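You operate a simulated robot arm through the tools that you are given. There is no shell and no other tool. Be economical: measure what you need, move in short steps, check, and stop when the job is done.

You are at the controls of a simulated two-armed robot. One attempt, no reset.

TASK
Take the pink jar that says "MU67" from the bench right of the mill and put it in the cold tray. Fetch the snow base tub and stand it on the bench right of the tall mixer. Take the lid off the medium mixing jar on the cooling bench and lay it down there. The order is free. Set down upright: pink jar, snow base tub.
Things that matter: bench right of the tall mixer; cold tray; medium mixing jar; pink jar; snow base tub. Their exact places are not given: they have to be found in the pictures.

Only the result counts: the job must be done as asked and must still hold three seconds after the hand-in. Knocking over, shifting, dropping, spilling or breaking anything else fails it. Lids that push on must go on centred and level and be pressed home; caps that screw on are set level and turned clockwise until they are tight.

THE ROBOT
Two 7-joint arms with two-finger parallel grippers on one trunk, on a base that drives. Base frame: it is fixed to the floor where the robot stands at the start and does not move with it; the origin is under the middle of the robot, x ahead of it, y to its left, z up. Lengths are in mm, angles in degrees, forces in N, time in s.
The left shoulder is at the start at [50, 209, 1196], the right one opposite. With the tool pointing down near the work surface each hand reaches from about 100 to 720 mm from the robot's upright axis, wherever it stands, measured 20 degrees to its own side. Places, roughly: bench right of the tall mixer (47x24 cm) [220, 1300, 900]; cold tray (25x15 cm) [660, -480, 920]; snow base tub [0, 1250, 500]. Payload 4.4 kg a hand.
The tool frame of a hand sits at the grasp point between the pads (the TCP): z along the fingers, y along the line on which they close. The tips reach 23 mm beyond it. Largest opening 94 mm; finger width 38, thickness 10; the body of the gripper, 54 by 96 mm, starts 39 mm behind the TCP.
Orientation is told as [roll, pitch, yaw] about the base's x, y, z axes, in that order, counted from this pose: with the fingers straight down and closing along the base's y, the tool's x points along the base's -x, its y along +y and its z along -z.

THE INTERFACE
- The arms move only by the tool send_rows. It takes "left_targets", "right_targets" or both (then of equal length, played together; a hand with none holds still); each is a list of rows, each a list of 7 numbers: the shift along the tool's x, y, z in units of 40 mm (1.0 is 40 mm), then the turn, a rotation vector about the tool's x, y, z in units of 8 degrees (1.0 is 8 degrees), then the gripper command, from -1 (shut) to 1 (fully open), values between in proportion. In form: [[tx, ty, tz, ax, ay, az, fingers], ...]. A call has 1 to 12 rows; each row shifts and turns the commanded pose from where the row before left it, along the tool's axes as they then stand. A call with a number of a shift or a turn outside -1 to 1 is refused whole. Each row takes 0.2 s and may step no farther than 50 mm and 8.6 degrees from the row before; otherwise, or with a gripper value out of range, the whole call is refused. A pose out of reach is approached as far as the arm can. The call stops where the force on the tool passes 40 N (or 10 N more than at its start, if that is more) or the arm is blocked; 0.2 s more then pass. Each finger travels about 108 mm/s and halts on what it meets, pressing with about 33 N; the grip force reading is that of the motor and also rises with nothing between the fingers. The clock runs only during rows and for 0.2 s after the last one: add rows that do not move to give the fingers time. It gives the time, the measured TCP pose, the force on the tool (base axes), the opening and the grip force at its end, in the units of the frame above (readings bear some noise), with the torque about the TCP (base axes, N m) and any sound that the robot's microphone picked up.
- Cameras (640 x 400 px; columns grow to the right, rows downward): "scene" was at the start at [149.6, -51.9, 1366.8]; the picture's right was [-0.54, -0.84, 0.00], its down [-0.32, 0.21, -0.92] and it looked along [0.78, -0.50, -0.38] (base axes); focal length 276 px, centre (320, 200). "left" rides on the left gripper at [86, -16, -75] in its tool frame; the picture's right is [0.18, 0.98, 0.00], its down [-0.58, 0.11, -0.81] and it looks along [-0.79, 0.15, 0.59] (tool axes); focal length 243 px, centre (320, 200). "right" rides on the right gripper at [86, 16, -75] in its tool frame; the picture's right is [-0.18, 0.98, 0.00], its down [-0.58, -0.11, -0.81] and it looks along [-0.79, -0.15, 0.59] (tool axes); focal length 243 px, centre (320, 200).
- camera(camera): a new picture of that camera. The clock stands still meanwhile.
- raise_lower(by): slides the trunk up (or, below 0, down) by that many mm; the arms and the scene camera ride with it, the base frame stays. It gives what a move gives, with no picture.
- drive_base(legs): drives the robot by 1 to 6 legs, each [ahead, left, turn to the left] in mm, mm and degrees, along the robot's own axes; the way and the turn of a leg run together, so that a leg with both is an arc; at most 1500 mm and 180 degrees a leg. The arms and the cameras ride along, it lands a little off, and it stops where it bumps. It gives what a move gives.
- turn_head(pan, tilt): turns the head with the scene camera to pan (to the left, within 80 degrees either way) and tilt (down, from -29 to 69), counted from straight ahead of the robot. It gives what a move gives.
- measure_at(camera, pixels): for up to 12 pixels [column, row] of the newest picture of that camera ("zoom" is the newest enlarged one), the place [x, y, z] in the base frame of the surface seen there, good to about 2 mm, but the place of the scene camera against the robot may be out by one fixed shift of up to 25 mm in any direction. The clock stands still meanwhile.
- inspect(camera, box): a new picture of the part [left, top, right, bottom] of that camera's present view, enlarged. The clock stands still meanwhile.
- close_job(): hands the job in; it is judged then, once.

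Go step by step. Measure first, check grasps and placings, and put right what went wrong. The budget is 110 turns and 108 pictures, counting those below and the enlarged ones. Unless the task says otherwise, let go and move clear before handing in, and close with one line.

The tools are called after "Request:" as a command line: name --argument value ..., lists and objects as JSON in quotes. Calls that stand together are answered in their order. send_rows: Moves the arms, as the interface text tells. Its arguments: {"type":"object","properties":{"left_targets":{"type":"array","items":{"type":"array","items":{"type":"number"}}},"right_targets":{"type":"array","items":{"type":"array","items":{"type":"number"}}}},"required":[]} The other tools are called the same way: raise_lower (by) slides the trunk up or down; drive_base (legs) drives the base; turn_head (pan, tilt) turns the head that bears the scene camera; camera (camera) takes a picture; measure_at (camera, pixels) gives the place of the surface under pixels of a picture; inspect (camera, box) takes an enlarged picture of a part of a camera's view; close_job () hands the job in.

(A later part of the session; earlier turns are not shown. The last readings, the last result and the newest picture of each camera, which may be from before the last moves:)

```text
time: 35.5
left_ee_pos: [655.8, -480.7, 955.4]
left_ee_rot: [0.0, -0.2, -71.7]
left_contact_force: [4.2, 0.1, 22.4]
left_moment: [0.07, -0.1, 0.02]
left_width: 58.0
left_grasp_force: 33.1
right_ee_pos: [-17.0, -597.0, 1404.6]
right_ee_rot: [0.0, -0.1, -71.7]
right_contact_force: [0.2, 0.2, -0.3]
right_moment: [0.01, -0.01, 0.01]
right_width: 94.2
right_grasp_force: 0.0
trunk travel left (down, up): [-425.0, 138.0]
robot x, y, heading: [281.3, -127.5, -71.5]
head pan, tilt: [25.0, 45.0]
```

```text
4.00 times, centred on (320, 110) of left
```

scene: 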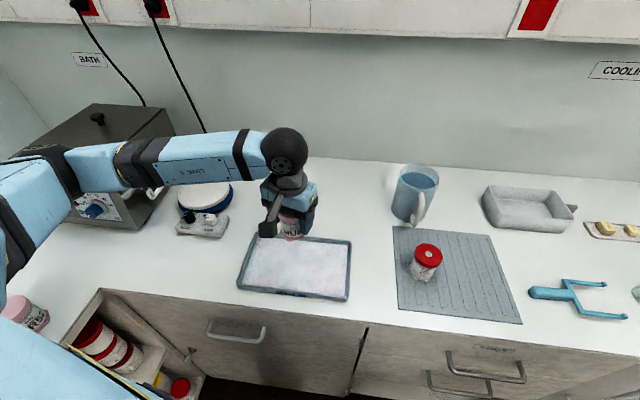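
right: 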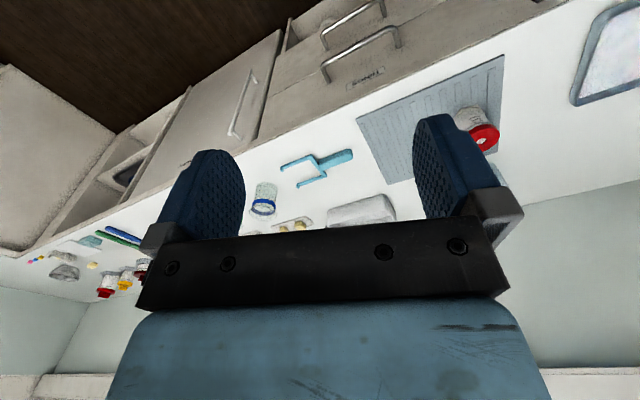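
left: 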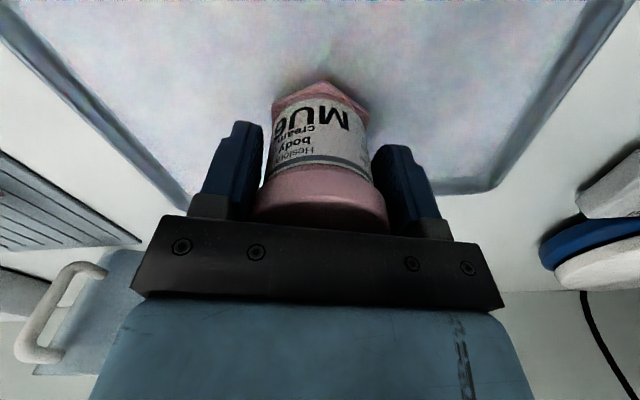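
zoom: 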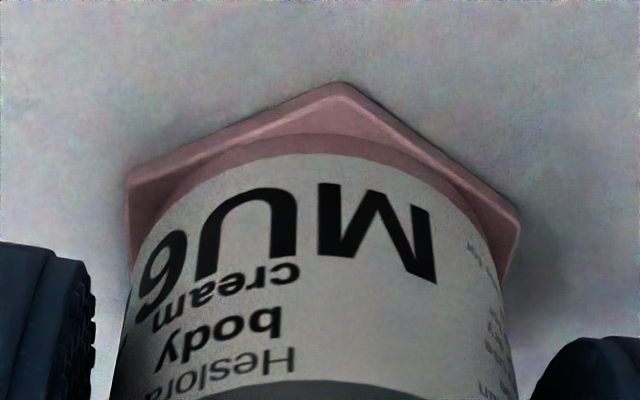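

Contact felt (22 N up), the jar stands on the tray. Ease up slightly, open and rise, keeping the rise straight.

Request:
send_rows --left_targets '[[0, 0, -0.08, 0, 0, 0, -1], [0, 0, 0, 0, 0, 0, 0.2], [0, 0, 0, 0, 0, 0, 1], [0, 0, 0, 0, 0, 0, 1], [0, 0, -0.5, 0, 0, 0, 1], [0, 0, -0.9, 0, 0, 0, 1], [0, 0, -0.9, 0, 0, 0, 1], [0, 0, -0.9, 0, 0, 0, 1], [0, 0, -0.9, 0, 0, 0, 1], [0, 0, -0.9, 0, 0, 0, 1]]'

Request:
camera --camera "left"

```text
time: 37.8
left_ee_pos: [655.1, -479.5, 1156.4]
left_ee_rot: [0.0, 0.0, -71.7]
left_contact_force: [-0.9, -0.2, -0.3]
left_moment: [0.01, 0.03, 0.01]
left_width: 94.0
left_grasp_force: 0.0
right_ee_pos: [-17.6, -598.3, 1402.7]
right_ee_rot: [-0.1, 0.1, -71.5]
right_contact_force: [-0.9, 0.6, -0.3]
right_moment: [-0.02, 0.03, -0.03]
right_width: 94.0
right_grasp_force: 0.0
trunk travel left (down, up): [-425.0, 138.0]
robot x, y, heading: [280.5, -127.3, -71.7]
head pan, tilt: [25.0, 45.0]
```

```text
71 pictures are left
```

left: 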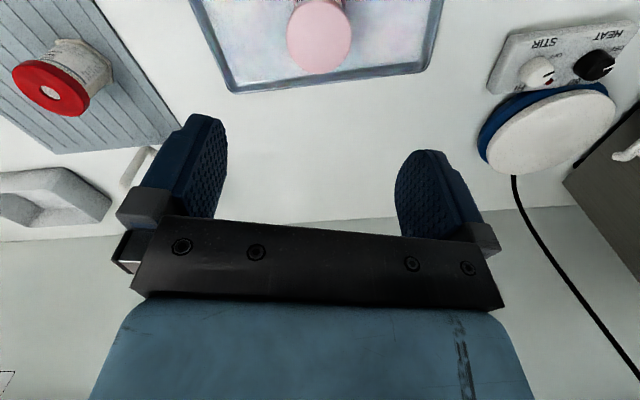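

The pink jar stands upright in the tray at (320,35). Next the mixing jar: I'll bring the left hand over near it for a measured close view.

Request:
send_rows --left_targets '[[-0.0875, -0.844, 0, 0, 0, 0, 1], [-0.0875, -0.844, 0, 0, 0, 0, 1], [-0.0875, -0.844, 0, 0, 0, 0, 1], [-0.0875, -0.844, 0, 0, 0, 0, 1], [-0.0875, -0.844, 0, 0, 0, 0, 1], [-0.0875, -0.844, 0, 0, 0, 0, 1], [-0.0875, -0.844, 0, 0, 0, 0, 1], [-0.0875, -0.844, 0, 0, 0, 0, 1], [0, 0, 0.8, 0, 0, 0, 1]]'

Request:
camera --camera "left"

Request:
camera --camera "scene"

```text
time: 39.8
left_ee_pos: [408.5, -593.4, 1123.8]
left_ee_rot: [0.0, -0.1, -71.6]
left_contact_force: [0.2, -0.4, 0.5]
left_moment: [0.01, 0.03, -0.01]
left_width: 93.9
left_grasp_force: 0.1
right_ee_pos: [-15.1, -598.4, 1402.8]
right_ee_rot: [-0.2, 0.0, -71.7]
right_contact_force: [0.3, -0.1, 0.7]
right_moment: [0.01, 0.06, 0.02]
right_width: 94.2
right_grasp_force: 0.1
trunk travel left (down, up): [-425.0, 138.0]
robot x, y, heading: [281.2, -130.9, -71.8]
head pan, tilt: [25.0, 45.0]
```

```text
70 pictures are left
```

left: 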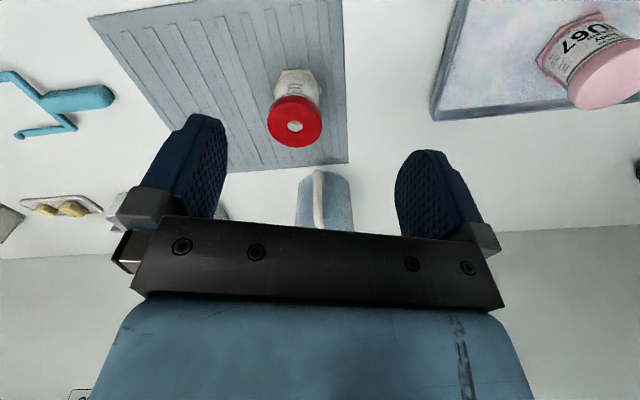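

```text
69 pictures are left
```

scene: 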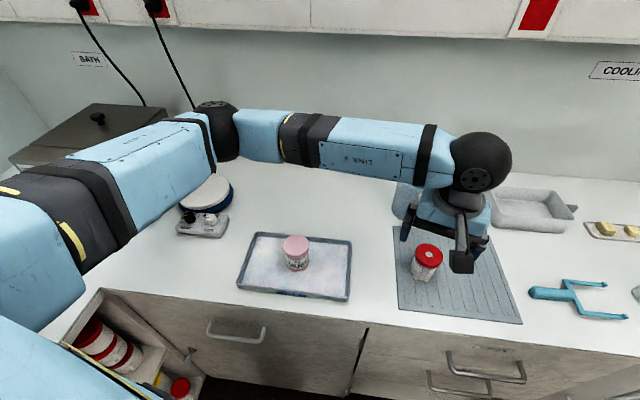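

Request:
inspect --camera "left" --box '[240, 55, 360, 155]'

Request:
measure_at --camera "left" --pixels '[[268, 122], [321, 122], [295, 97], [295, 147], [280, 105], [340, 160], [245, 165], [340, 5], [100, 20], [230, 60], [320, 215], [306, 80]]'

```text
4.00 times, centred on (300, 105) of left
```

zoom: 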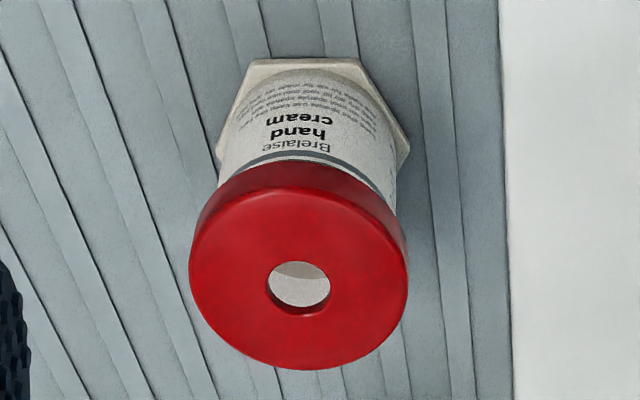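

```text
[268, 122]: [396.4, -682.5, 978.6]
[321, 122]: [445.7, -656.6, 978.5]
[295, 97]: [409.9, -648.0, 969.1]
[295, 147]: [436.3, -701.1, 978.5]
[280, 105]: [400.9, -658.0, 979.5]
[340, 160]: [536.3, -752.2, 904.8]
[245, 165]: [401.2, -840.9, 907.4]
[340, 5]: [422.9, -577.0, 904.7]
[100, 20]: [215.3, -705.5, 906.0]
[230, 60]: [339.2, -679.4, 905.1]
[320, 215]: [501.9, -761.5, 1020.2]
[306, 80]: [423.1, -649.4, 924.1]
```

Lid centre (421,−670), Ø56, top z 978.5, mat z 905. I'll approach from above with the left hand and grip only the lid (TCP z≈985), then test a pull.

Request:
send_rows --left_targets '[[-0.96, -0.155, 0, 0, 0, 0, 1], [-0.96, -0.155, 0, 0, 0, 0, 1], [0, 0, 0.9, 0, 0, 0, 1], [0, 0, 0.9, 0, 0, 0, 1], [0, 0, 0.6, 0, 0, 0, 1], [0, 0, 0, 0, 0, 0, 1]]'

Request:
camera --camera "left"

```text
time: 41.1
left_ee_pos: [419.8, -670.6, 1028.2]
left_ee_rot: [0.0, 0.0, -71.6]
left_contact_force: [0.8, -0.2, -0.4]
left_moment: [0.03, -0.02, -0.02]
left_width: 93.9
left_grasp_force: 0.0
right_ee_pos: [-16.1, -598.5, 1403.3]
right_ee_rot: [0.0, 0.0, -71.6]
right_contact_force: [-0.2, -0.3, -0.7]
right_moment: [-0.01, -0.02, -0.02]
right_width: 94.1
right_grasp_force: 0.0
trunk travel left (down, up): [-425.0, 138.0]
robot x, y, heading: [279.7, -127.8, -72.0]
head pan, tilt: [25.0, 45.0]
```

```text
67 pictures are left
```

left: 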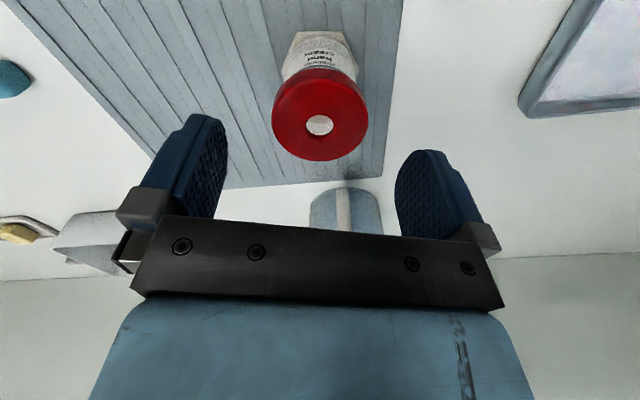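

Centred. Lower to z≈985 and close on the lid.

Request:
send_rows --left_targets '[[0, 0, 0.7, 0, 0, 0, 1], [0, 0, 0.4, 0, 0, 0, 1], [0, 0, 0, 0, 0, 0, -1], [0, 0, 0, 0, 0, 0, -1], [0, 0, 0, 0, 0, 0, -1], [0, 0, 0, 0, 0, 0, -1]]'

Request:
inspect --camera "left" --box '[220, 30, 420, 230]'

```text
time: 42.5
left_ee_pos: [419.1, -670.9, 983.6]
left_ee_rot: [0.0, 0.1, -71.6]
left_contact_force: [-1.1, 0.1, -0.7]
left_moment: [0.01, 0.01, -0.02]
left_width: 60.6
left_grasp_force: 33.7
right_ee_pos: [-15.4, -599.2, 1402.8]
right_ee_rot: [0.0, -0.1, -71.5]
right_contact_force: [0.1, -0.5, -0.3]
right_moment: [0.02, 0.01, 0.02]
right_width: 94.1
right_grasp_force: 0.1
trunk travel left (down, up): [-425.0, 138.0]
robot x, y, heading: [284.5, -127.0, -71.4]
head pan, tilt: [25.0, 45.0]
```

```text
2.00 times, centred on (320, 130) of left
```

zoom: 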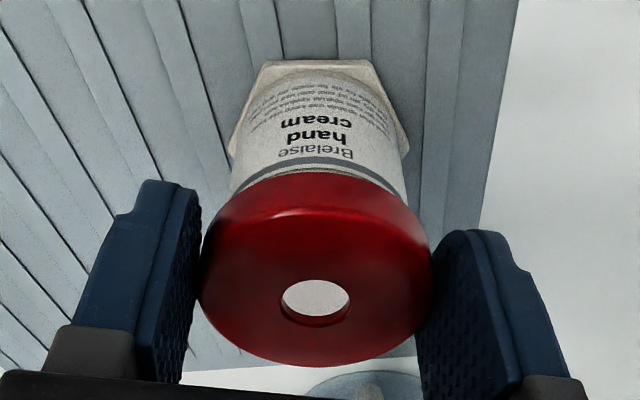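

Lid is gripped at 60.6 mm. Test: small pull up of ~6 mm.

Request:
send_rows --left_targets '[[0, 0, -0.05, 0, 0, 0, -1], [0, 0, -0.05, 0, 0, 0, -1], [0, 0, -0.05, 0, 0, 0, -1], [0, 0, -0.05, 0, 0, 0, -1], [0, 0, -0.05, 0, 0, 0, -1], [0, 0, 0, 0, 0, 0, -1]]'

Request:
inspect --camera "left" --box '[220, 30, 420, 230]'

```text
time: 44.0
left_ee_pos: [421.2, -669.3, 993.6]
left_ee_rot: [0.0, 0.0, -71.5]
left_contact_force: [-0.2, 1.3, -0.5]
left_moment: [-0.02, -0.01, -0.01]
left_width: 60.9
left_grasp_force: 33.3
right_ee_pos: [-16.2, -597.2, 1402.5]
right_ee_rot: [0.0, 0.0, -71.6]
right_contact_force: [1.1, 0.1, 0.5]
right_moment: [0.0, 0.03, 0.0]
right_width: 93.8
right_grasp_force: 0.1
trunk travel left (down, up): [-425.0, 138.0]
robot x, y, heading: [283.6, -126.7, -71.5]
head pan, tilt: [25.0, 45.0]
```

```text
2.00 times, centred on (320, 130) of left
```

zoom: 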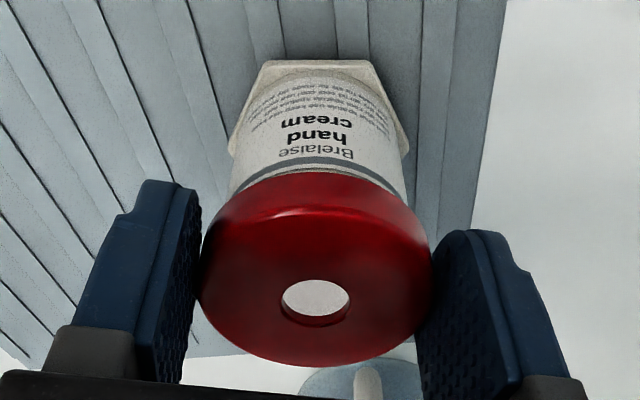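

The whole jar came up with the lid (label unchanged relative to fingers), so the lid is fastened. I'll set it back, press lightly and try turning counter-clockwise 32° to see whether mat friction suffices.

Request:
send_rows --left_targets '[[0, 0, 0.1, 0, 0, 0, -1], [0, 0, 0.1, 0, 0, 0, -1], [0, 0, 0.07, 0, 0, 0, -1], [0, 0, 0.04, 0, 0, 0, -1], [0, 0, 0, 0, 0, 0, -1], [0, 0, 0, 0, 0, -1, -1], [0, 0, 0, 0, 0, -1, -1], [0, 0, 0, 0, 0, -1, -1], [0, 0, 0, 0, 0, -1, -1], [0, 0, 0, 0, 0, 0, -1]]'

Request:
inspect --camera "left" --box '[220, 30, 420, 230]'

```text
time: 46.1
left_ee_pos: [418.8, -670.7, 982.8]
left_ee_rot: [-0.1, -0.1, -39.5]
left_contact_force: [-7.4, -1.7, 16.6]
left_moment: [-0.4, 0.5, -0.02]
left_width: 60.8
left_grasp_force: 32.8
right_ee_pos: [-16.5, -596.5, 1402.9]
right_ee_rot: [0.0, -0.2, -71.7]
right_contact_force: [-0.1, 0.2, 0.0]
right_moment: [-0.04, 0.02, 0.01]
right_width: 94.1
right_grasp_force: 0.3
trunk travel left (down, up): [-425.0, 138.0]
robot x, y, heading: [281.7, -126.3, -71.9]
head pan, tilt: [25.0, 45.0]
```

```text
2.00 times, centred on (320, 130) of left
```

zoom: 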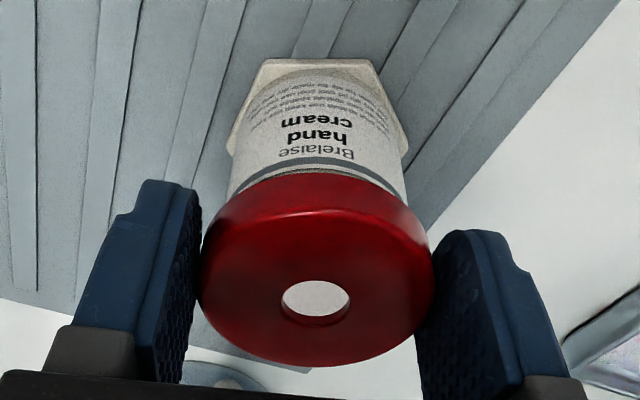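

The jar turned with the lid (no relative motion), so it needs holding with the right hand. I'll lift it clear with the left and turn the left hand clockwise to leave room for the right hand's approach from the right-front.

Request:
send_rows --left_targets '[[0, 0, -0.4, 0, 0, 0, -1], [0, 0, -1, 0, 0, 0, -1], [0, 0, -1, 0, 0, 0.8, -1], [0, 0, -1, 0, 0, 1, -1], [0, 0, -1, 0, 0, 1, -1], [0, 0, -0.6, 0, 0, 1, -1], [0, 0, 0, 0, 0, 1, -1], [0, 0, 0, 0, 0, 1, -1], [0, 0, 0, 0, 0, 1, -1], [0, 0, 0, 0, 0, 1, -1], [0, 0, 0, 0, 0, 1, -1], [0, 0, 0, 0, 0, 1, -1]]' --right_targets '[[0, 0.7, 0, 0, 0, 0, 1], [0, 0.7, 0, 0, 0, 0, 1], [0, 0.7, 0, 0, 0, 0, 1], [0, 0.7, 0, 0, 0, -0.8, 1], [0, 0, 0, 0, 0, -0.8, 1], [0, 0, 0, 0, 0, -1, 1], [0, 0, 0, 0, 0, -1, 1], [0, 0, 0, 0, 0, -1, 1], [0, 0, 0, 0, 0, -1, 1], [0, 0, 0, 0, 0, 0, 1], [0, 0, 0, 0, 0, 0, 1], [0, 0, 0, 0, 0, 0, 1]]'

Request:
camera --camera "scene"

```text
time: 48.8
left_ee_pos: [420.1, -670.8, 1181.5]
left_ee_rot: [0.0, 0.0, -118.2]
left_contact_force: [-0.6, -0.2, -1.0]
left_moment: [0.0, 0.0, -0.02]
left_width: 60.8
left_grasp_force: 32.8
right_ee_pos: [90.9, -563.3, 1402.5]
right_ee_rot: [0.0, 0.0, -26.8]
right_contact_force: [0.3, -0.1, -0.4]
right_moment: [0.02, -0.02, 0.01]
right_width: 94.0
right_grasp_force: 0.1
trunk travel left (down, up): [-425.0, 138.0]
robot x, y, heading: [281.1, -130.0, -71.7]
head pan, tilt: [25.0, 45.0]
```

```text
63 pictures are left
```

scene: 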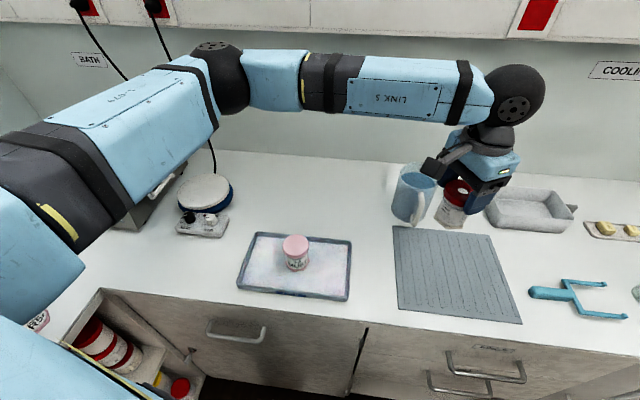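

Jar is in the air and clear. Now pitch the right hand to horizontal (fingers pointing along −26.8°).

Request:
send_rows --right_targets '[[0, 0, 0, 0, -1, 0, 1], [0, 0, 0, 0, -1, 0, 1], [0, 0, 0, 0, -1, 0, 1], [0, 0, 0, 0, -1, 0, 1], [0, 0, 0, 0, -1, 0, 1], [0, 0, 0, 0, -1, 0, 1], [0, 0, 0, 0, -1, 0, 1], [0, 0, 0, 0, -1, 0, 1], [0, 0, 0, 0, -1, 0, 1], [0, 0, 0, 0, -1, 0, 1], [0, 0, 0, 0, -1, 0, 1], [0, 0, 0, 0, -0.25, 0, 1]]'

Request:
camera --camera "right"

```text
time: 51.4
left_ee_pos: [418.3, -668.6, 1182.2]
left_ee_rot: [0.1, 0.0, -118.1]
left_contact_force: [-0.3, 0.8, -0.5]
left_moment: [-0.03, -0.01, 0.01]
left_width: 60.7
left_grasp_force: 33.0
right_ee_pos: [99.5, -609.0, 1428.3]
right_ee_rot: [164.1, -89.7, 169.3]
right_contact_force: [-1.3, 0.4, 0.4]
right_moment: [0.01, 0.03, -0.01]
right_width: 94.1
right_grasp_force: 0.0
right hand out of reach, approached as far as the arm can: row 7, 8, 9, 10, 11
trunk travel left (down, up): [-425.0, 138.0]
robot x, y, heading: [282.6, -127.0, -71.7]
head pan, tilt: [25.0, 45.0]
```

```text
62 pictures are left
```

right: 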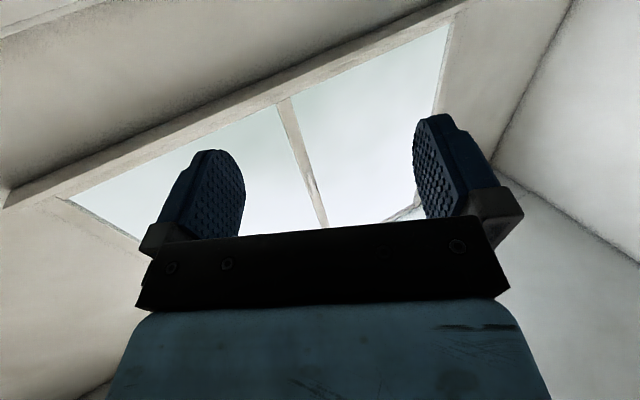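

The right hand is near horizontal (some rows hit a reach limit at that height). I'll lower it to the jar's body height and advance to ~180 mm short of the jar, then look.

Request:
send_rows --right_targets '[[-1, 0.1, 0.3, 0, 0, 0, 1], [-1, 0.15, 0.4, 0, 0, 0, 1], [-1, 0.15, 0.4, 0, 0, 0, 1], [-1, 0.15, 0.4, 0, 0, 0, 1], [-1, 0.15, 0.4, 0, 0, 0, 1], [-1, 0.15, 0.4, 0, 0, 0, 1], [-0.95, 0.15, 0.4, 0, 0, 0, 1], [0, 0, 0, 0, 0, 0, 1]]'

Request:
camera --camera "right"

Request:
turn_head --pan -5 --tilt 35

Request:
camera --camera "scene"

```text
time: 53.1
left_ee_pos: [420.3, -670.7, 1180.9]
left_ee_rot: [0.0, 0.0, -117.9]
left_contact_force: [0.0, 0.8, -0.8]
left_moment: [0.02, -0.02, -0.02]
left_width: 60.3
left_grasp_force: 33.4
right_ee_pos: [214.3, -622.1, 1703.9]
right_ee_rot: [137.6, -90.0, -164.4]
right_contact_force: [0.1, 0.1, -0.3]
right_moment: [0.0, 0.01, -0.01]
right_width: 94.0
right_grasp_force: 0.1
trunk travel left (down, up): [-425.0, 138.0]
robot x, y, heading: [277.4, -131.0, -71.5]
head pan, tilt: [25.0, 45.0]
```

```text
61 pictures are left
```

right: 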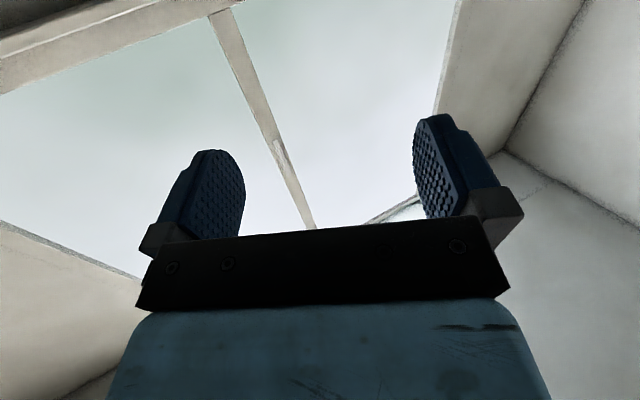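

```text
time: 54.1
left_ee_pos: [420.2, -669.8, 1181.0]
left_ee_rot: [-0.1, 0.0, -118.0]
left_contact_force: [0.3, -0.6, -0.4]
left_moment: [-0.01, 0.01, 0.03]
left_width: 60.6
left_grasp_force: 32.8
right_ee_pos: [215.2, -621.3, 1704.1]
right_ee_rot: [-78.4, -90.0, 51.5]
right_contact_force: [-0.1, 0.5, 0.1]
right_moment: [0.01, -0.03, 0.03]
right_width: 94.0
right_grasp_force: 0.1
trunk travel left (down, up): [-425.0, 138.0]
robot x, y, heading: [282.6, -129.7, -71.6]
head pan, tilt: [-5.0, 35.0]
```

```text
60 pictures are left
```

scene: 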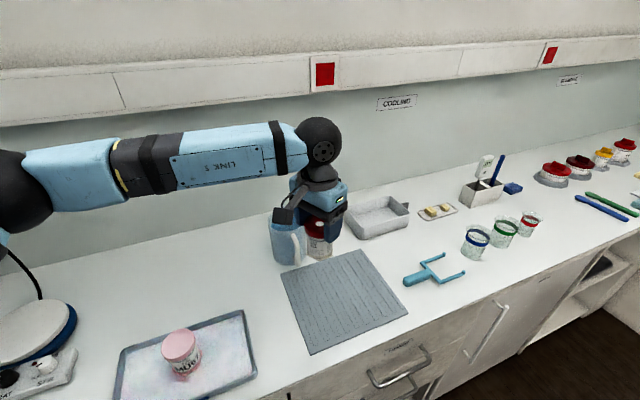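

The tool's x points down in this pose (so the camera hangs below, handy), hence it moved up instead. I'll reverse: move down with +tx.

Request:
send_rows --right_targets '[[1, 0.1, 0, 0, 0, 0, 1], [1, 0.1, 0, 0, 0, 0, 1], [1, 0.1, 0, 0, 0, 0, 1], [1, 0.1, 0, 0, 0, 0, 1], [1, 0.1, 0, 0, 0, 0, 1], [1, 0.1, 0, 0, 0, 0, 1], [1, 0.1, 0, 0, 0, 0, 1], [1, 0.1, 0, 0, 0, 0, 1], [1, 0.1, 0, 0, 0, 0, 1], [1, 0.1, 0, 0, 0, 0, 1], [1, 0.1, 0, 0, 0, 0, 1], [1, 0.1, 0, 0, 0, 0, 1]]'

Request:
camera --camera "scene"

Request:
camera --camera "right"

```text
time: 56.7
left_ee_pos: [420.9, -670.5, 1182.1]
left_ee_rot: [0.0, 0.0, -118.0]
left_contact_force: [-0.1, -1.0, -0.7]
left_moment: [0.0, -0.05, 0.0]
left_width: 60.6
left_grasp_force: 33.5
right_ee_pos: [244.4, -613.9, 1230.5]
right_ee_rot: [-116.7, -89.9, 89.8]
right_contact_force: [-0.2, -0.5, 0.1]
right_moment: [0.0, -0.02, 0.01]
right_width: 93.9
right_grasp_force: 0.2
right hand out of reach, approached as far as the arm can: row 7, 8, 9
trunk travel left (down, up): [-425.0, 138.0]
robot x, y, heading: [281.8, -128.7, -71.7]
head pan, tilt: [-5.0, 35.0]
```

```text
59 pictures are left
```

scene: 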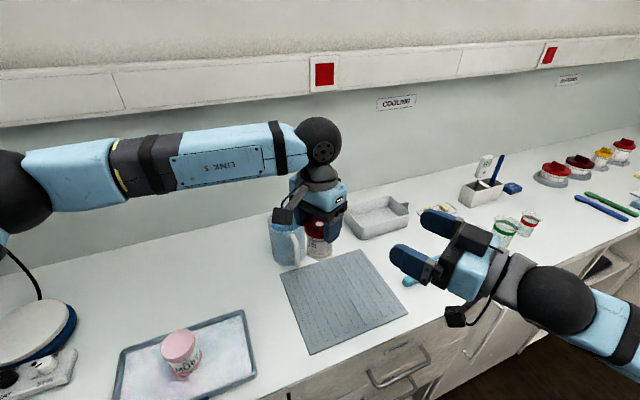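

```text
58 pictures are left
```

right: 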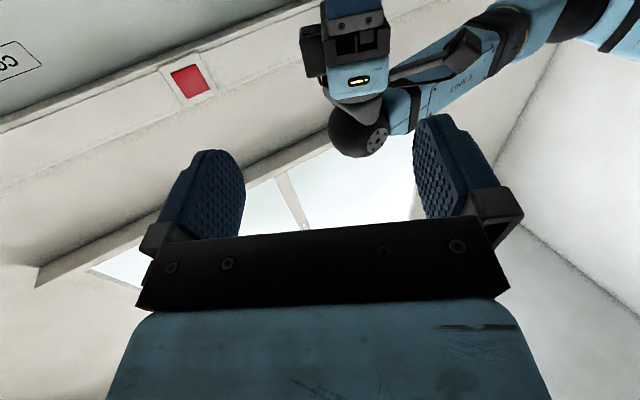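

The right hand is horizontal at (244,−614,1230), pointing at −26.8°. Offset to jar: 183 mm ahead, 29 mm to tool +y, 103 mm down. I'll lower, align, and advance half-way.

Request:
send_rows --right_targets '[[0.9, 0.24, 0, 0, 0, 0, 1], [0.9, 0.24, 0, 0, 0, 0, 1], [0.79, 0.24, 0, 0, 0, 0, 1], [0, 0, 0.75, 0, 0, 0, 1], [0, 0, 0.75, 0, 0, 0, 1], [0, 0, 0.75, 0, 0, 0, 1], [0, 0, 0, 0, 0, 0, 1]]'

Request:
camera --camera "scene"

Request:
camera --camera "right"

```text
time: 58.3
left_ee_pos: [420.1, -670.3, 1182.3]
left_ee_rot: [0.0, -0.1, -118.0]
left_contact_force: [-0.6, 0.1, -0.6]
left_moment: [0.02, -0.04, 0.02]
left_width: 60.5
left_grasp_force: 33.6
right_ee_pos: [338.5, -627.5, 1126.9]
right_ee_rot: [-106.8, -90.0, 79.9]
right_contact_force: [-0.1, 0.1, 0.2]
right_moment: [-0.01, -0.02, -0.02]
right_width: 94.1
right_grasp_force: 0.0
trunk travel left (down, up): [-425.0, 138.0]
robot x, y, heading: [279.1, -128.9, -71.5]
head pan, tilt: [-5.0, 35.0]
```

```text
57 pictures are left
```

scene: 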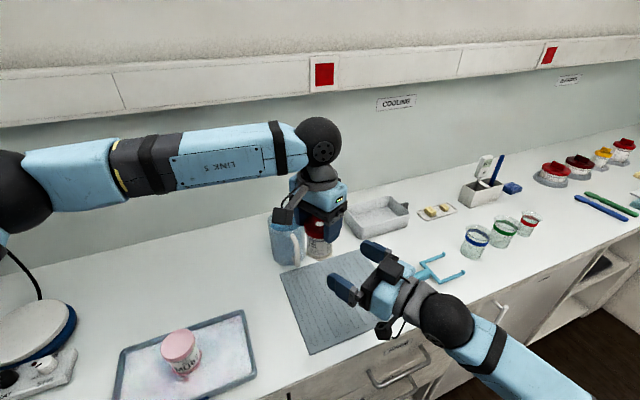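

```text
56 pictures are left
```

right: 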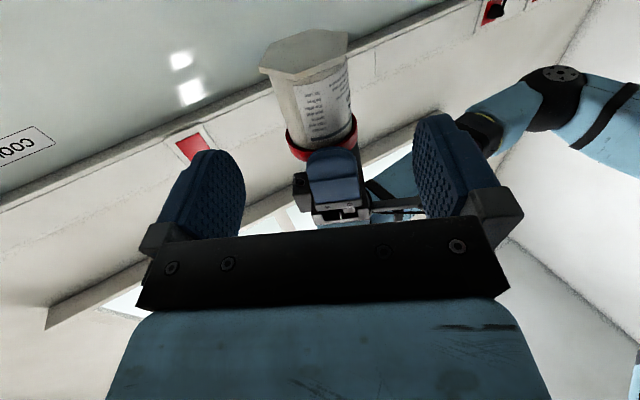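

The right camera sees the jar from below: base (305,50), lid (325,135), left finger in front. I'll measure it for height alignment.

Request:
measure_at --camera "right" --pixels '[[300, 45], [305, 75], [320, 110], [328, 128], [330, 142], [290, 140], [335, 165], [335, 205]]'

Request:
inspect --camera "right" --box '[230, 20, 400, 230]'

```text
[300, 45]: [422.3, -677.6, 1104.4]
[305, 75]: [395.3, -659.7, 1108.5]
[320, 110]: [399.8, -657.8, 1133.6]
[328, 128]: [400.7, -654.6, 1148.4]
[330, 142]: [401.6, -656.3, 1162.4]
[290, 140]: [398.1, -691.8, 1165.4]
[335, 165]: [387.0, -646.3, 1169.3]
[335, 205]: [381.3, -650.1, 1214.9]
```

```text
1.90 times, centred on (315, 125) of right
```

zoom: 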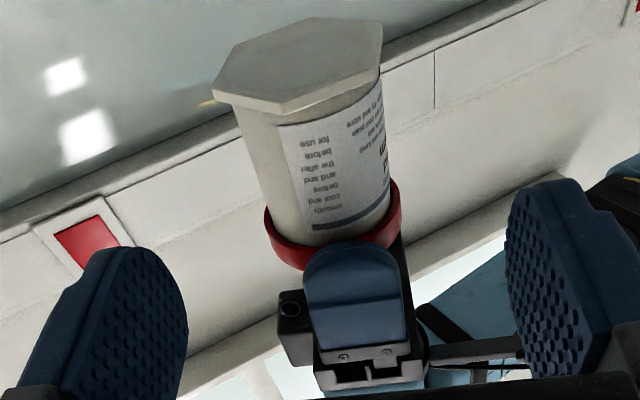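

Body spans z≈1110–1156 under the lid. Advance 78 mm at z≈1129 (so the jar axis lies 14 mm beyond TCP) and close.

Request:
send_rows --right_targets '[[-0.05, 0, 0.66, 0, 0, 0, 1], [0, -0.03, 0.66, 0, 0, 0, 1], [0, 0, 0.64, 0, 0, 0, 1], [0, 0, 0, 0, 0, 0, 0.3], [0, 0, 0, 0, 0, 0, -0.3], [0, 0, 0, 0, 0, 0, -1], [0, 0, 0, 0, 0, 0, -1], [0, 0, 0, 0, 0, 0, -1]]'

Request:
camera --camera "right"

Request:
inspect --camera "scene" --box '[240, 150, 400, 300]'

```text
time: 60.1
left_ee_pos: [421.6, -668.5, 1180.7]
left_ee_rot: [0.0, 0.0, -118.1]
left_contact_force: [11.5, 31.2, -1.9]
left_moment: [0.41, -0.17, 0.21]
left_width: 60.3
left_grasp_force: 32.8
right_ee_pos: [407.2, -667.3, 1128.4]
right_ee_rot: [-44.2, -89.9, 17.3]
right_contact_force: [-11.2, -31.0, -0.1]
right_moment: [1.23, -0.42, -0.67]
right_width: 53.2
right_grasp_force: 33.6
trunk travel left (down, up): [-425.0, 138.0]
robot x, y, heading: [278.9, -129.5, -71.7]
head pan, tilt: [-5.0, 35.0]
heard: snap
```

```text
54 pictures are left
```

right: 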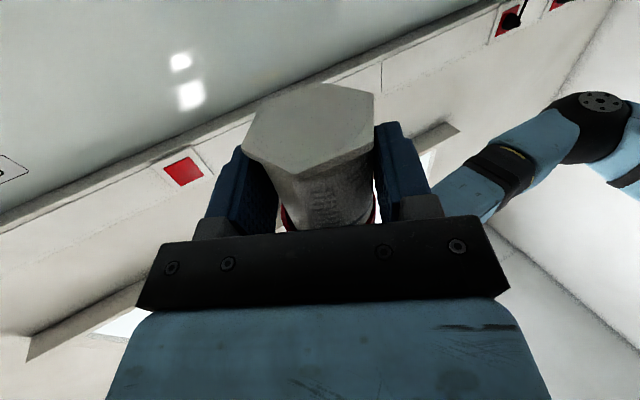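

```text
2.67 times, centred on (320, 225) of scene
```

zoom: 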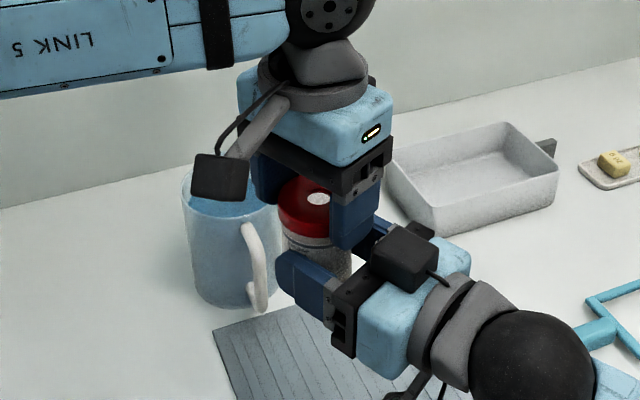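

A "snap" was heard and the right hand feels 33 N sideways: the lid may have popped loose. I'll relieve the side force by easing the right hand −y by ~3 mm, then raise the left slowly.

Request:
send_rows --right_targets '[[0, -0.06, 0, 0, 0, 0, -1], [0, -0.04, 0, 0, 0, 0, -1], [0, 0, 0, 0, 0, 0, -1]]'

```text
time: 60.9
left_ee_pos: [420.8, -670.1, 1182.1]
left_ee_rot: [0.0, 0.0, -118.0]
left_contact_force: [0.3, 15.6, -1.1]
left_moment: [0.21, 0.05, 0.22]
left_width: 60.5
left_grasp_force: 33.4
right_ee_pos: [405.7, -667.0, 1128.6]
right_ee_rot: [165.7, -90.0, 167.5]
right_contact_force: [-1.0, -16.6, 0.0]
right_moment: [0.63, -0.06, -0.4]
right_width: 52.9
right_grasp_force: 33.2
trunk travel left (down, up): [-425.0, 138.0]
robot x, y, heading: [282.2, -128.5, -71.6]
head pan, tilt: [-5.0, 35.0]
```

Request:
send_rows --right_targets '[[0, -0.05, 0.03, 0, 0, 0, -1], [0, -0.03, 0, 0, 0, 0, -1], [0, 0, 0, 0, 0, 0, -1], [0, 0, 0, 0, 0, 0, -1], [0, 0, 0, 0, 0, 0, -1], [0, 0, 0, 0, 0, 0, -1], [0, 0, 0, 0, 0, 0, -1]]' --left_targets '[[0, 0, 0, 0, 0, 0, -1], [0, 0, 0, 0, 0, 0, -1], [0, 0, -0.1, 0, 0, 0, -1], [0, 0, -0.1, 0, 0, 0, -1], [0, 0, -0.1, 0, 0, 0, -1], [0, 0, -0.1, 0, 0, 0, -1], [0, 0, 0, 0, 0, 0, -1]]'

Request:
inspect --camera "scene" --box '[240, 150, 400, 300]'

Request:
camera --camera "left"

```text
time: 62.5
left_ee_pos: [421.0, -671.4, 1197.4]
left_ee_rot: [0.0, 0.0, -118.0]
left_contact_force: [0.4, -0.3, 0.5]
left_moment: [0.03, -0.04, -0.01]
left_width: 60.2
left_grasp_force: 33.3
right_ee_pos: [405.5, -671.0, 1128.7]
right_ee_rot: [-69.8, -90.1, 42.8]
right_contact_force: [-0.6, 0.0, 0.4]
right_moment: [-0.01, 0.05, 0.0]
right_width: 52.0
right_grasp_force: 33.2
trunk travel left (down, up): [-425.0, 138.0]
robot x, y, heading: [283.4, -128.1, -71.7]
head pan, tilt: [-5.0, 35.0]
```

```text
2.67 times, centred on (320, 225) of scene
```

zoom: 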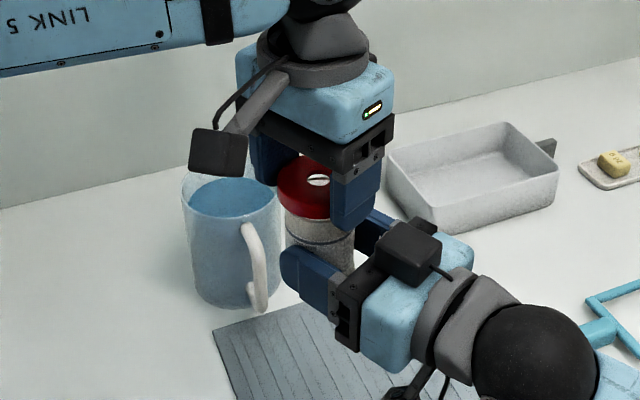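

```text
51 pictures are left
```

left: 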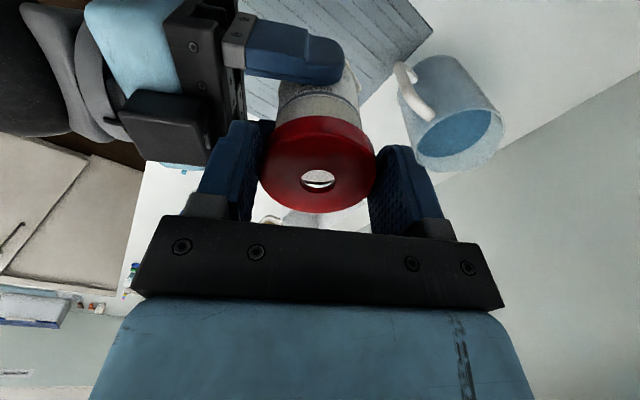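

The lid came off: the left hand rose 15 mm with no force and a gap is visible; it was a snap lid. Now lift it well clear, retract the right hand with the jar, and move the lid over a free spot on the mat.

Request:
send_rows --left_targets '[[0, 0, -0.7, 0, 0, 0, -1], [0, 0, -0.7, 0, 0, 0, -1], [0, 0, 0, 0, 0, 0, -1], [0, 0, 0, 0, 0, 0, -1], [0, 0, 0, 0, 0, 0, -1], [0, 0, 0, 0, 0, 0, -1], [0, 0, 0, 0, 0, 0, -1], [-0.7, -0.33, 0, 0, 0, 0, -1], [-0.7, -0.33, 0, 0, 0, 0, -1], [-0.62, -0.31, 0, 0, 0, 0, -1]]' --right_targets '[[0, 0, 0, 0, 0, 0, -1], [0, 0, 0, 0, 0, 0, -1], [0, 0, -0.8, 0, 0, 0, -1], [0, 0, -0.8, 0, 0, 0, -1], [0, 0, -0.8, 0, 0, 0, -1], [0, 0, -0.8, 0, 0, 0, -1], [0, 0, -0.8, 0, 0, 0, -1], [0, 0, 0, 0, 0, 0, -1], [0, 0, 0, 0, 0, 0, -1], [0, 0, 0, 0, 0, 0, -1]]'

Request:
camera --camera "scene"

Request:
camera --camera "left"

```text
time: 64.7
left_ee_pos: [346.7, -722.9, 1253.6]
left_ee_rot: [0.0, 0.1, -118.0]
left_contact_force: [-0.3, -0.1, 0.6]
left_moment: [0.0, -0.03, -0.02]
left_width: 60.3
left_grasp_force: 33.0
right_ee_pos: [262.5, -599.7, 1128.0]
right_ee_rot: [155.2, -90.0, 177.9]
right_contact_force: [-0.8, 0.0, -0.3]
right_moment: [0.0, 0.02, 0.0]
right_width: 51.9
right_grasp_force: 33.0
trunk travel left (down, up): [-425.0, 138.0]
robot x, y, heading: [281.6, -129.2, -71.7]
head pan, tilt: [-5.0, 35.0]
```

```text
50 pictures are left
```

scene: 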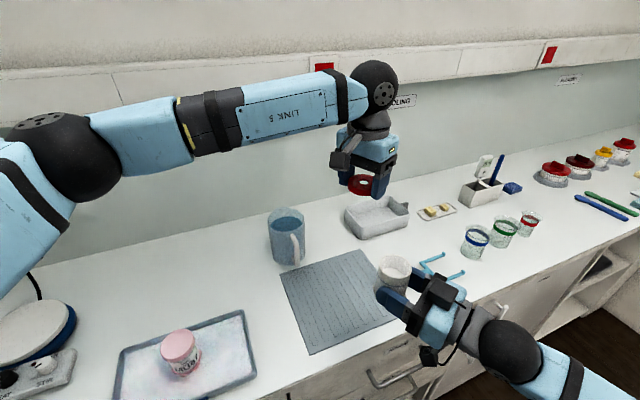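

```text
49 pictures are left
```

left: 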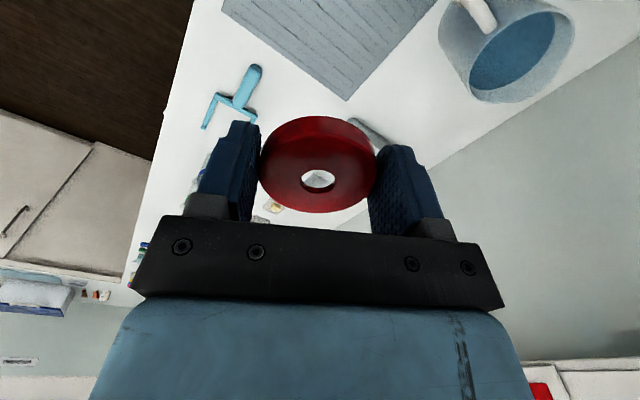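

Lid in left hand, jar upright in right. Lower the lid over the mat to ~8 mm above it.

Request:
send_rows --left_targets '[[0, 0, 0.97, 0, 0, 0, -1], [0, 0, 0.97, 0, 0, 0, -1], [0, 0, 0.97, 0, 0, 0, -1], [0, 0, 0.97, 0, 0, 0, -1], [0, 0, 0.97, 0, 0, 0, -1], [0, 0, 0.97, 0, 0, 0, -1], [0, 0, 0.97, 0, 0, 0, -1], [0, 0, 0.8, 0, 0, 0, -1], [0, 0, 0, 0, 0, 0, -1]]'

Request:
inspect --camera "left" --box '[180, 60, 460, 240]'

```text
time: 66.7
left_ee_pos: [349.3, -722.7, 949.0]
left_ee_rot: [0.0, 0.0, -118.1]
left_contact_force: [-0.7, -0.1, -0.4]
left_moment: [-0.02, 0.03, 0.03]
left_width: 60.5
left_grasp_force: 33.5
right_ee_pos: [262.5, -597.6, 1129.1]
right_ee_rot: [-95.8, -90.0, 69.0]
right_contact_force: [0.3, -0.4, 0.3]
right_moment: [-0.01, 0.04, 0.0]
right_width: 51.8
right_grasp_force: 32.9
trunk travel left (down, up): [-425.0, 138.0]
robot x, y, heading: [284.3, -127.6, -71.5]
head pan, tilt: [-5.0, 35.0]
```

```text
2.22 times, centred on (320, 150) of left
```

zoom: 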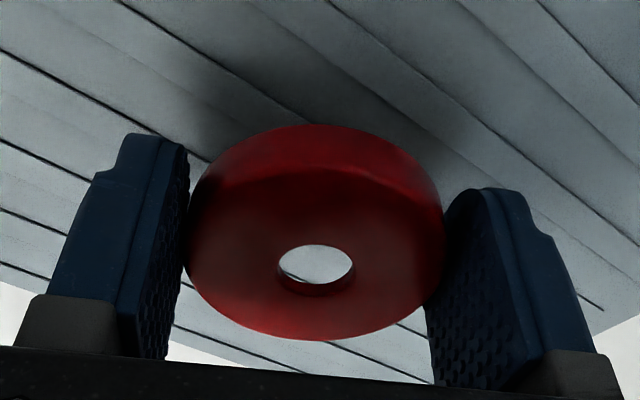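

Request:
send_rows --left_targets '[[0, 0, 0.25, 0, 0, 0, -1], [0, 0, 0.06, 0, 0, 0, -1], [0, 0, 0.05, 0, 0, 0, -1], [0, 0, 0.05, 0, 0, 0, -1], [0, 0, 0, 0, 0, 0, -1]]'

```text
time: 67.9
left_ee_pos: [349.3, -723.6, 933.1]
left_ee_rot: [0.1, 0.0, -117.9]
left_contact_force: [-0.3, -1.0, -0.1]
left_moment: [-0.03, 0.0, 0.01]
left_width: 59.9
left_grasp_force: 33.1
right_ee_pos: [262.3, -598.7, 1129.3]
right_ee_rot: [-85.4, -90.0, 58.5]
right_contact_force: [0.0, -0.3, 0.7]
right_moment: [0.0, 0.01, 0.02]
right_width: 51.3
right_grasp_force: 32.6
trunk travel left (down, up): [-425.0, 138.0]
robot x, y, heading: [282.7, -123.8, -71.6]
head pan, tilt: [-5.0, 35.0]
```

Request:
send_rows --left_targets '[[0, 0, 0.05, 0, 0, 0, -1], [0, 0, 0.05, 0, 0, 0, -1], [0, 0, 0, 0, 0, 0, -1]]'

Request:
inspect --camera "left" --box '[180, 60, 460, 240]'

```text
time: 68.7
left_ee_pos: [349.0, -723.1, 929.3]
left_ee_rot: [0.0, 0.1, -118.0]
left_contact_force: [-0.6, 0.2, -0.2]
left_moment: [0.01, -0.01, -0.01]
left_width: 60.1
left_grasp_force: 32.8
right_ee_pos: [261.8, -598.1, 1127.7]
right_ee_rot: [-86.0, -90.0, 59.1]
right_contact_force: [0.0, 0.3, 0.3]
right_moment: [-0.03, 0.02, 0.01]
right_width: 51.7
right_grasp_force: 32.9
trunk travel left (down, up): [-425.0, 138.0]
robot x, y, heading: [281.7, -127.1, -71.6]
head pan, tilt: [-5.0, 35.0]
```

```text
2.22 times, centred on (320, 150) of left
```

zoom: 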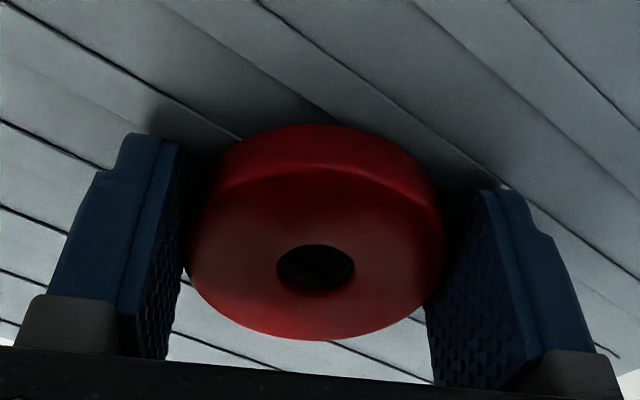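

Request:
send_rows --left_targets '[[0, 0, 0.04, 0, 0, 0, -1], [0, 0, 0, 0, 0, 0, -1]]'

```text
time: 69.3
left_ee_pos: [348.6, -722.5, 927.4]
left_ee_rot: [0.0, 0.0, -118.0]
left_contact_force: [-0.1, -0.1, 2.2]
left_moment: [0.08, 0.04, -0.01]
left_width: 59.9
left_grasp_force: 33.2
right_ee_pos: [262.5, -598.3, 1128.7]
right_ee_rot: [-96.0, -90.0, 69.2]
right_contact_force: [0.4, 0.2, 0.2]
right_moment: [0.0, 0.01, -0.01]
right_width: 51.4
right_grasp_force: 33.0
trunk travel left (down, up): [-425.0, 138.0]
robot x, y, heading: [285.2, -127.2, -71.4]
head pan, tilt: [-5.0, 35.0]
```

First contact (≈2 N). Release and rise.

Request:
send_rows --left_targets '[[0, 0, 0, 0, 0, 0, 0.4], [0, 0, 0, 0, 0, 0, 0.7], [0, 0, 0, 0, 0, 0, 0.7], [0, 0, -0.4, 0, 0, 0, 0.7], [0, 0, -0.9, 0, 0, 0, 0.7], [0, 0, -1, 0, 0, 0, 0.7], [0, 0, -1, 0, 0, 0, 0.7], [0, 0, -1, 0, 0, 0, 0.7], [0, 0, -1, 0, 0, 0, 0.7], [0, 0, -1, 0, 0, 0, 0.7], [0, 0, -1, 0, 0, 0, 0.7]]'

Request:
camera --camera "left"

Request:
camera --camera "scene"

```text
time: 71.7
left_ee_pos: [348.4, -722.4, 1221.2]
left_ee_rot: [0.0, -0.1, -118.0]
left_contact_force: [0.4, 0.3, -0.5]
left_moment: [-0.03, -0.02, -0.01]
left_width: 79.6
left_grasp_force: 0.0
right_ee_pos: [262.5, -598.4, 1128.6]
right_ee_rot: [-115.5, -89.9, 88.7]
right_contact_force: [0.0, -0.4, 0.5]
right_moment: [-0.01, 0.03, -0.03]
right_width: 51.6
right_grasp_force: 32.7
trunk travel left (down, up): [-425.0, 138.0]
robot x, y, heading: [281.0, -128.5, -71.8]
head pan, tilt: [-5.0, 35.0]
```

```text
46 pictures are left
```

left: 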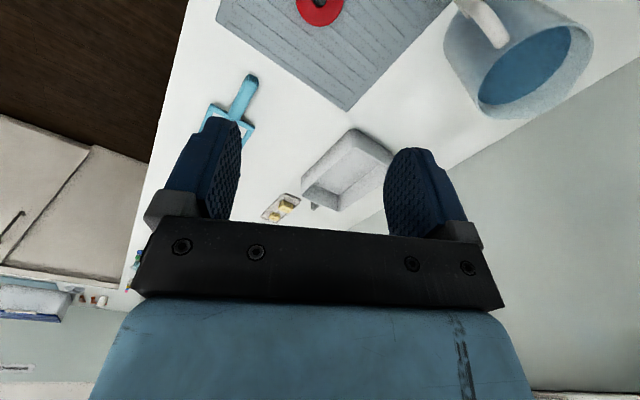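

```text
45 pictures are left
```

scene: 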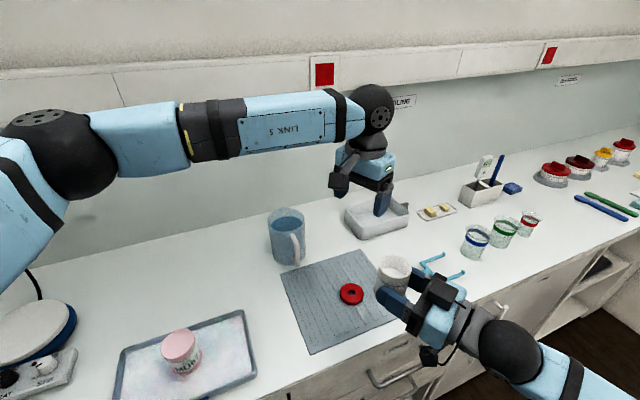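

The lid lies flat on the mat. Now bring the jar back over its old spot with the right hand, and the left hand above it, turned 45°, to take it over.

Request:
send_rows --left_targets '[[0.4, 0.2, -1, 0, 0, -0.8, 0.57], [0.4, 0.2, -0.5, 0, 0, -0.8, 0.57], [0, 0, 0, 0, 0, -1, 0.57], [0, 0, 0, 0, 0, -1, 0.57], [0, 0, 0, 0, 0, -1, 0.57], [0, 0, 0, 0, 0, -1, 0.57], [0, 0, 0, 0, 0, 0, 0.57]]' --right_targets '[[0, 0, 0, 0, 0, 0, -1], [0, 0, 0, 0, 0, 0, -1], [0, 0, 0.8, 0, 0, 0, -1], [0, 0, 0.8, 0, 0, 0, -1], [0, 0, 0.8, 0, 0, 0, -1], [0, 0, 0.8, 0, 0, 0, -1], [0, 0, 0.8, 0, 0, 0, -1]]'

Request:
camera --camera "left"

```text
time: 73.3
left_ee_pos: [378.6, -700.7, 1278.9]
left_ee_rot: [0.1, 0.0, -73.1]
left_contact_force: [-0.6, -0.1, 0.4]
left_moment: [0.01, 0.04, 0.04]
left_width: 73.6
left_grasp_force: 0.0
right_ee_pos: [407.0, -670.7, 1128.8]
right_ee_rot: [-1.1, -89.8, -25.8]
right_contact_force: [0.7, 0.2, 0.0]
right_moment: [0.0, -0.02, -0.01]
right_width: 51.6
right_grasp_force: 32.9
trunk travel left (down, up): [-425.0, 138.0]
robot x, y, heading: [279.3, -123.2, -71.4]
head pan, tilt: [-5.0, 35.0]
```

```text
44 pictures are left
```

left: 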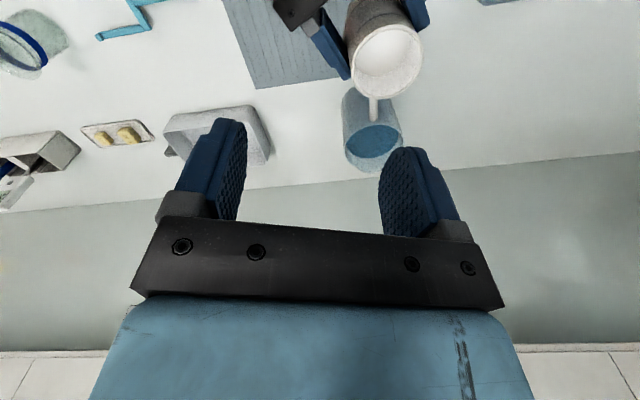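

Request:
measure_at --camera "left" --pixels '[[353, 65], [422, 65], [385, 98], [385, 28], [387, 62], [362, 20], [372, 138]]'

Request:
inspect --camera "left" --box '[260, 0, 450, 120]'

```text
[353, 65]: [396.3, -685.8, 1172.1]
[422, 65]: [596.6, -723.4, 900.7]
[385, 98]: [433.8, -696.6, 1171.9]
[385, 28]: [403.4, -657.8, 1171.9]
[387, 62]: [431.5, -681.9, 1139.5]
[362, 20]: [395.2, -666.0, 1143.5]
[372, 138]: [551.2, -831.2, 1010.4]
```

```text
3.33 times, centred on (355, 60) of left
```

zoom: 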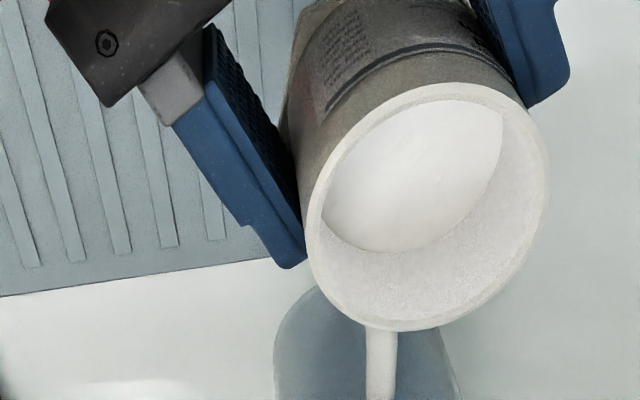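

The open jar's rim is at z 1172, centre ≈(419.5,−676.5), Ø≈50. Move left above and down to TCP ~1195 with a check.

Request:
send_rows --left_targets '[[0.14, 0.58, 0, 0, 0, 0, 0.57], [0.137, 0.575, 0, 0, 0, 0, 0.57], [0, 0, 0.9, 0, 0, 0, 0.57], [0, 0, 0.9, 0, 0, 0, 0.57], [0, 0, 0.25, 0, 0, 0, 0.57], [0, 0, 0, 0, 0, 0, 0.57]]'

Request:
camera --camera "left"

```text
time: 74.7
left_ee_pos: [416.5, -676.6, 1198.1]
left_ee_rot: [0.0, 0.0, -73.2]
left_contact_force: [-0.3, -0.4, -0.2]
left_moment: [0.01, -0.03, 0.05]
left_width: 73.9
left_grasp_force: 0.1
right_ee_pos: [406.4, -670.0, 1129.6]
right_ee_rot: [-67.4, -90.0, 40.5]
right_contact_force: [-0.2, -0.4, -0.2]
right_moment: [0.03, -0.02, -0.02]
right_width: 51.2
right_grasp_force: 32.9
trunk travel left (down, up): [-425.0, 138.0]
robot x, y, heading: [280.8, -131.7, -71.6]
head pan, tilt: [-5.0, 35.0]
```

```text
42 pictures are left
```

left: 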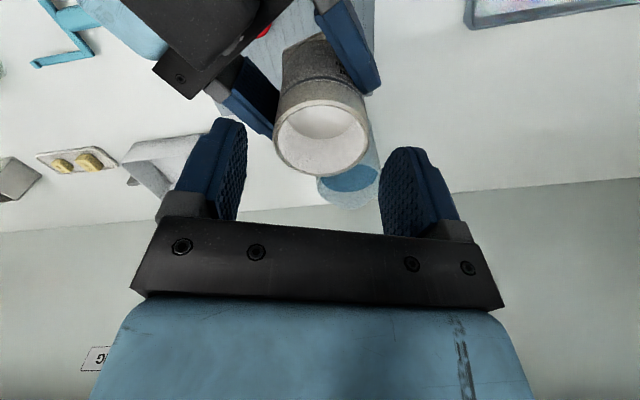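

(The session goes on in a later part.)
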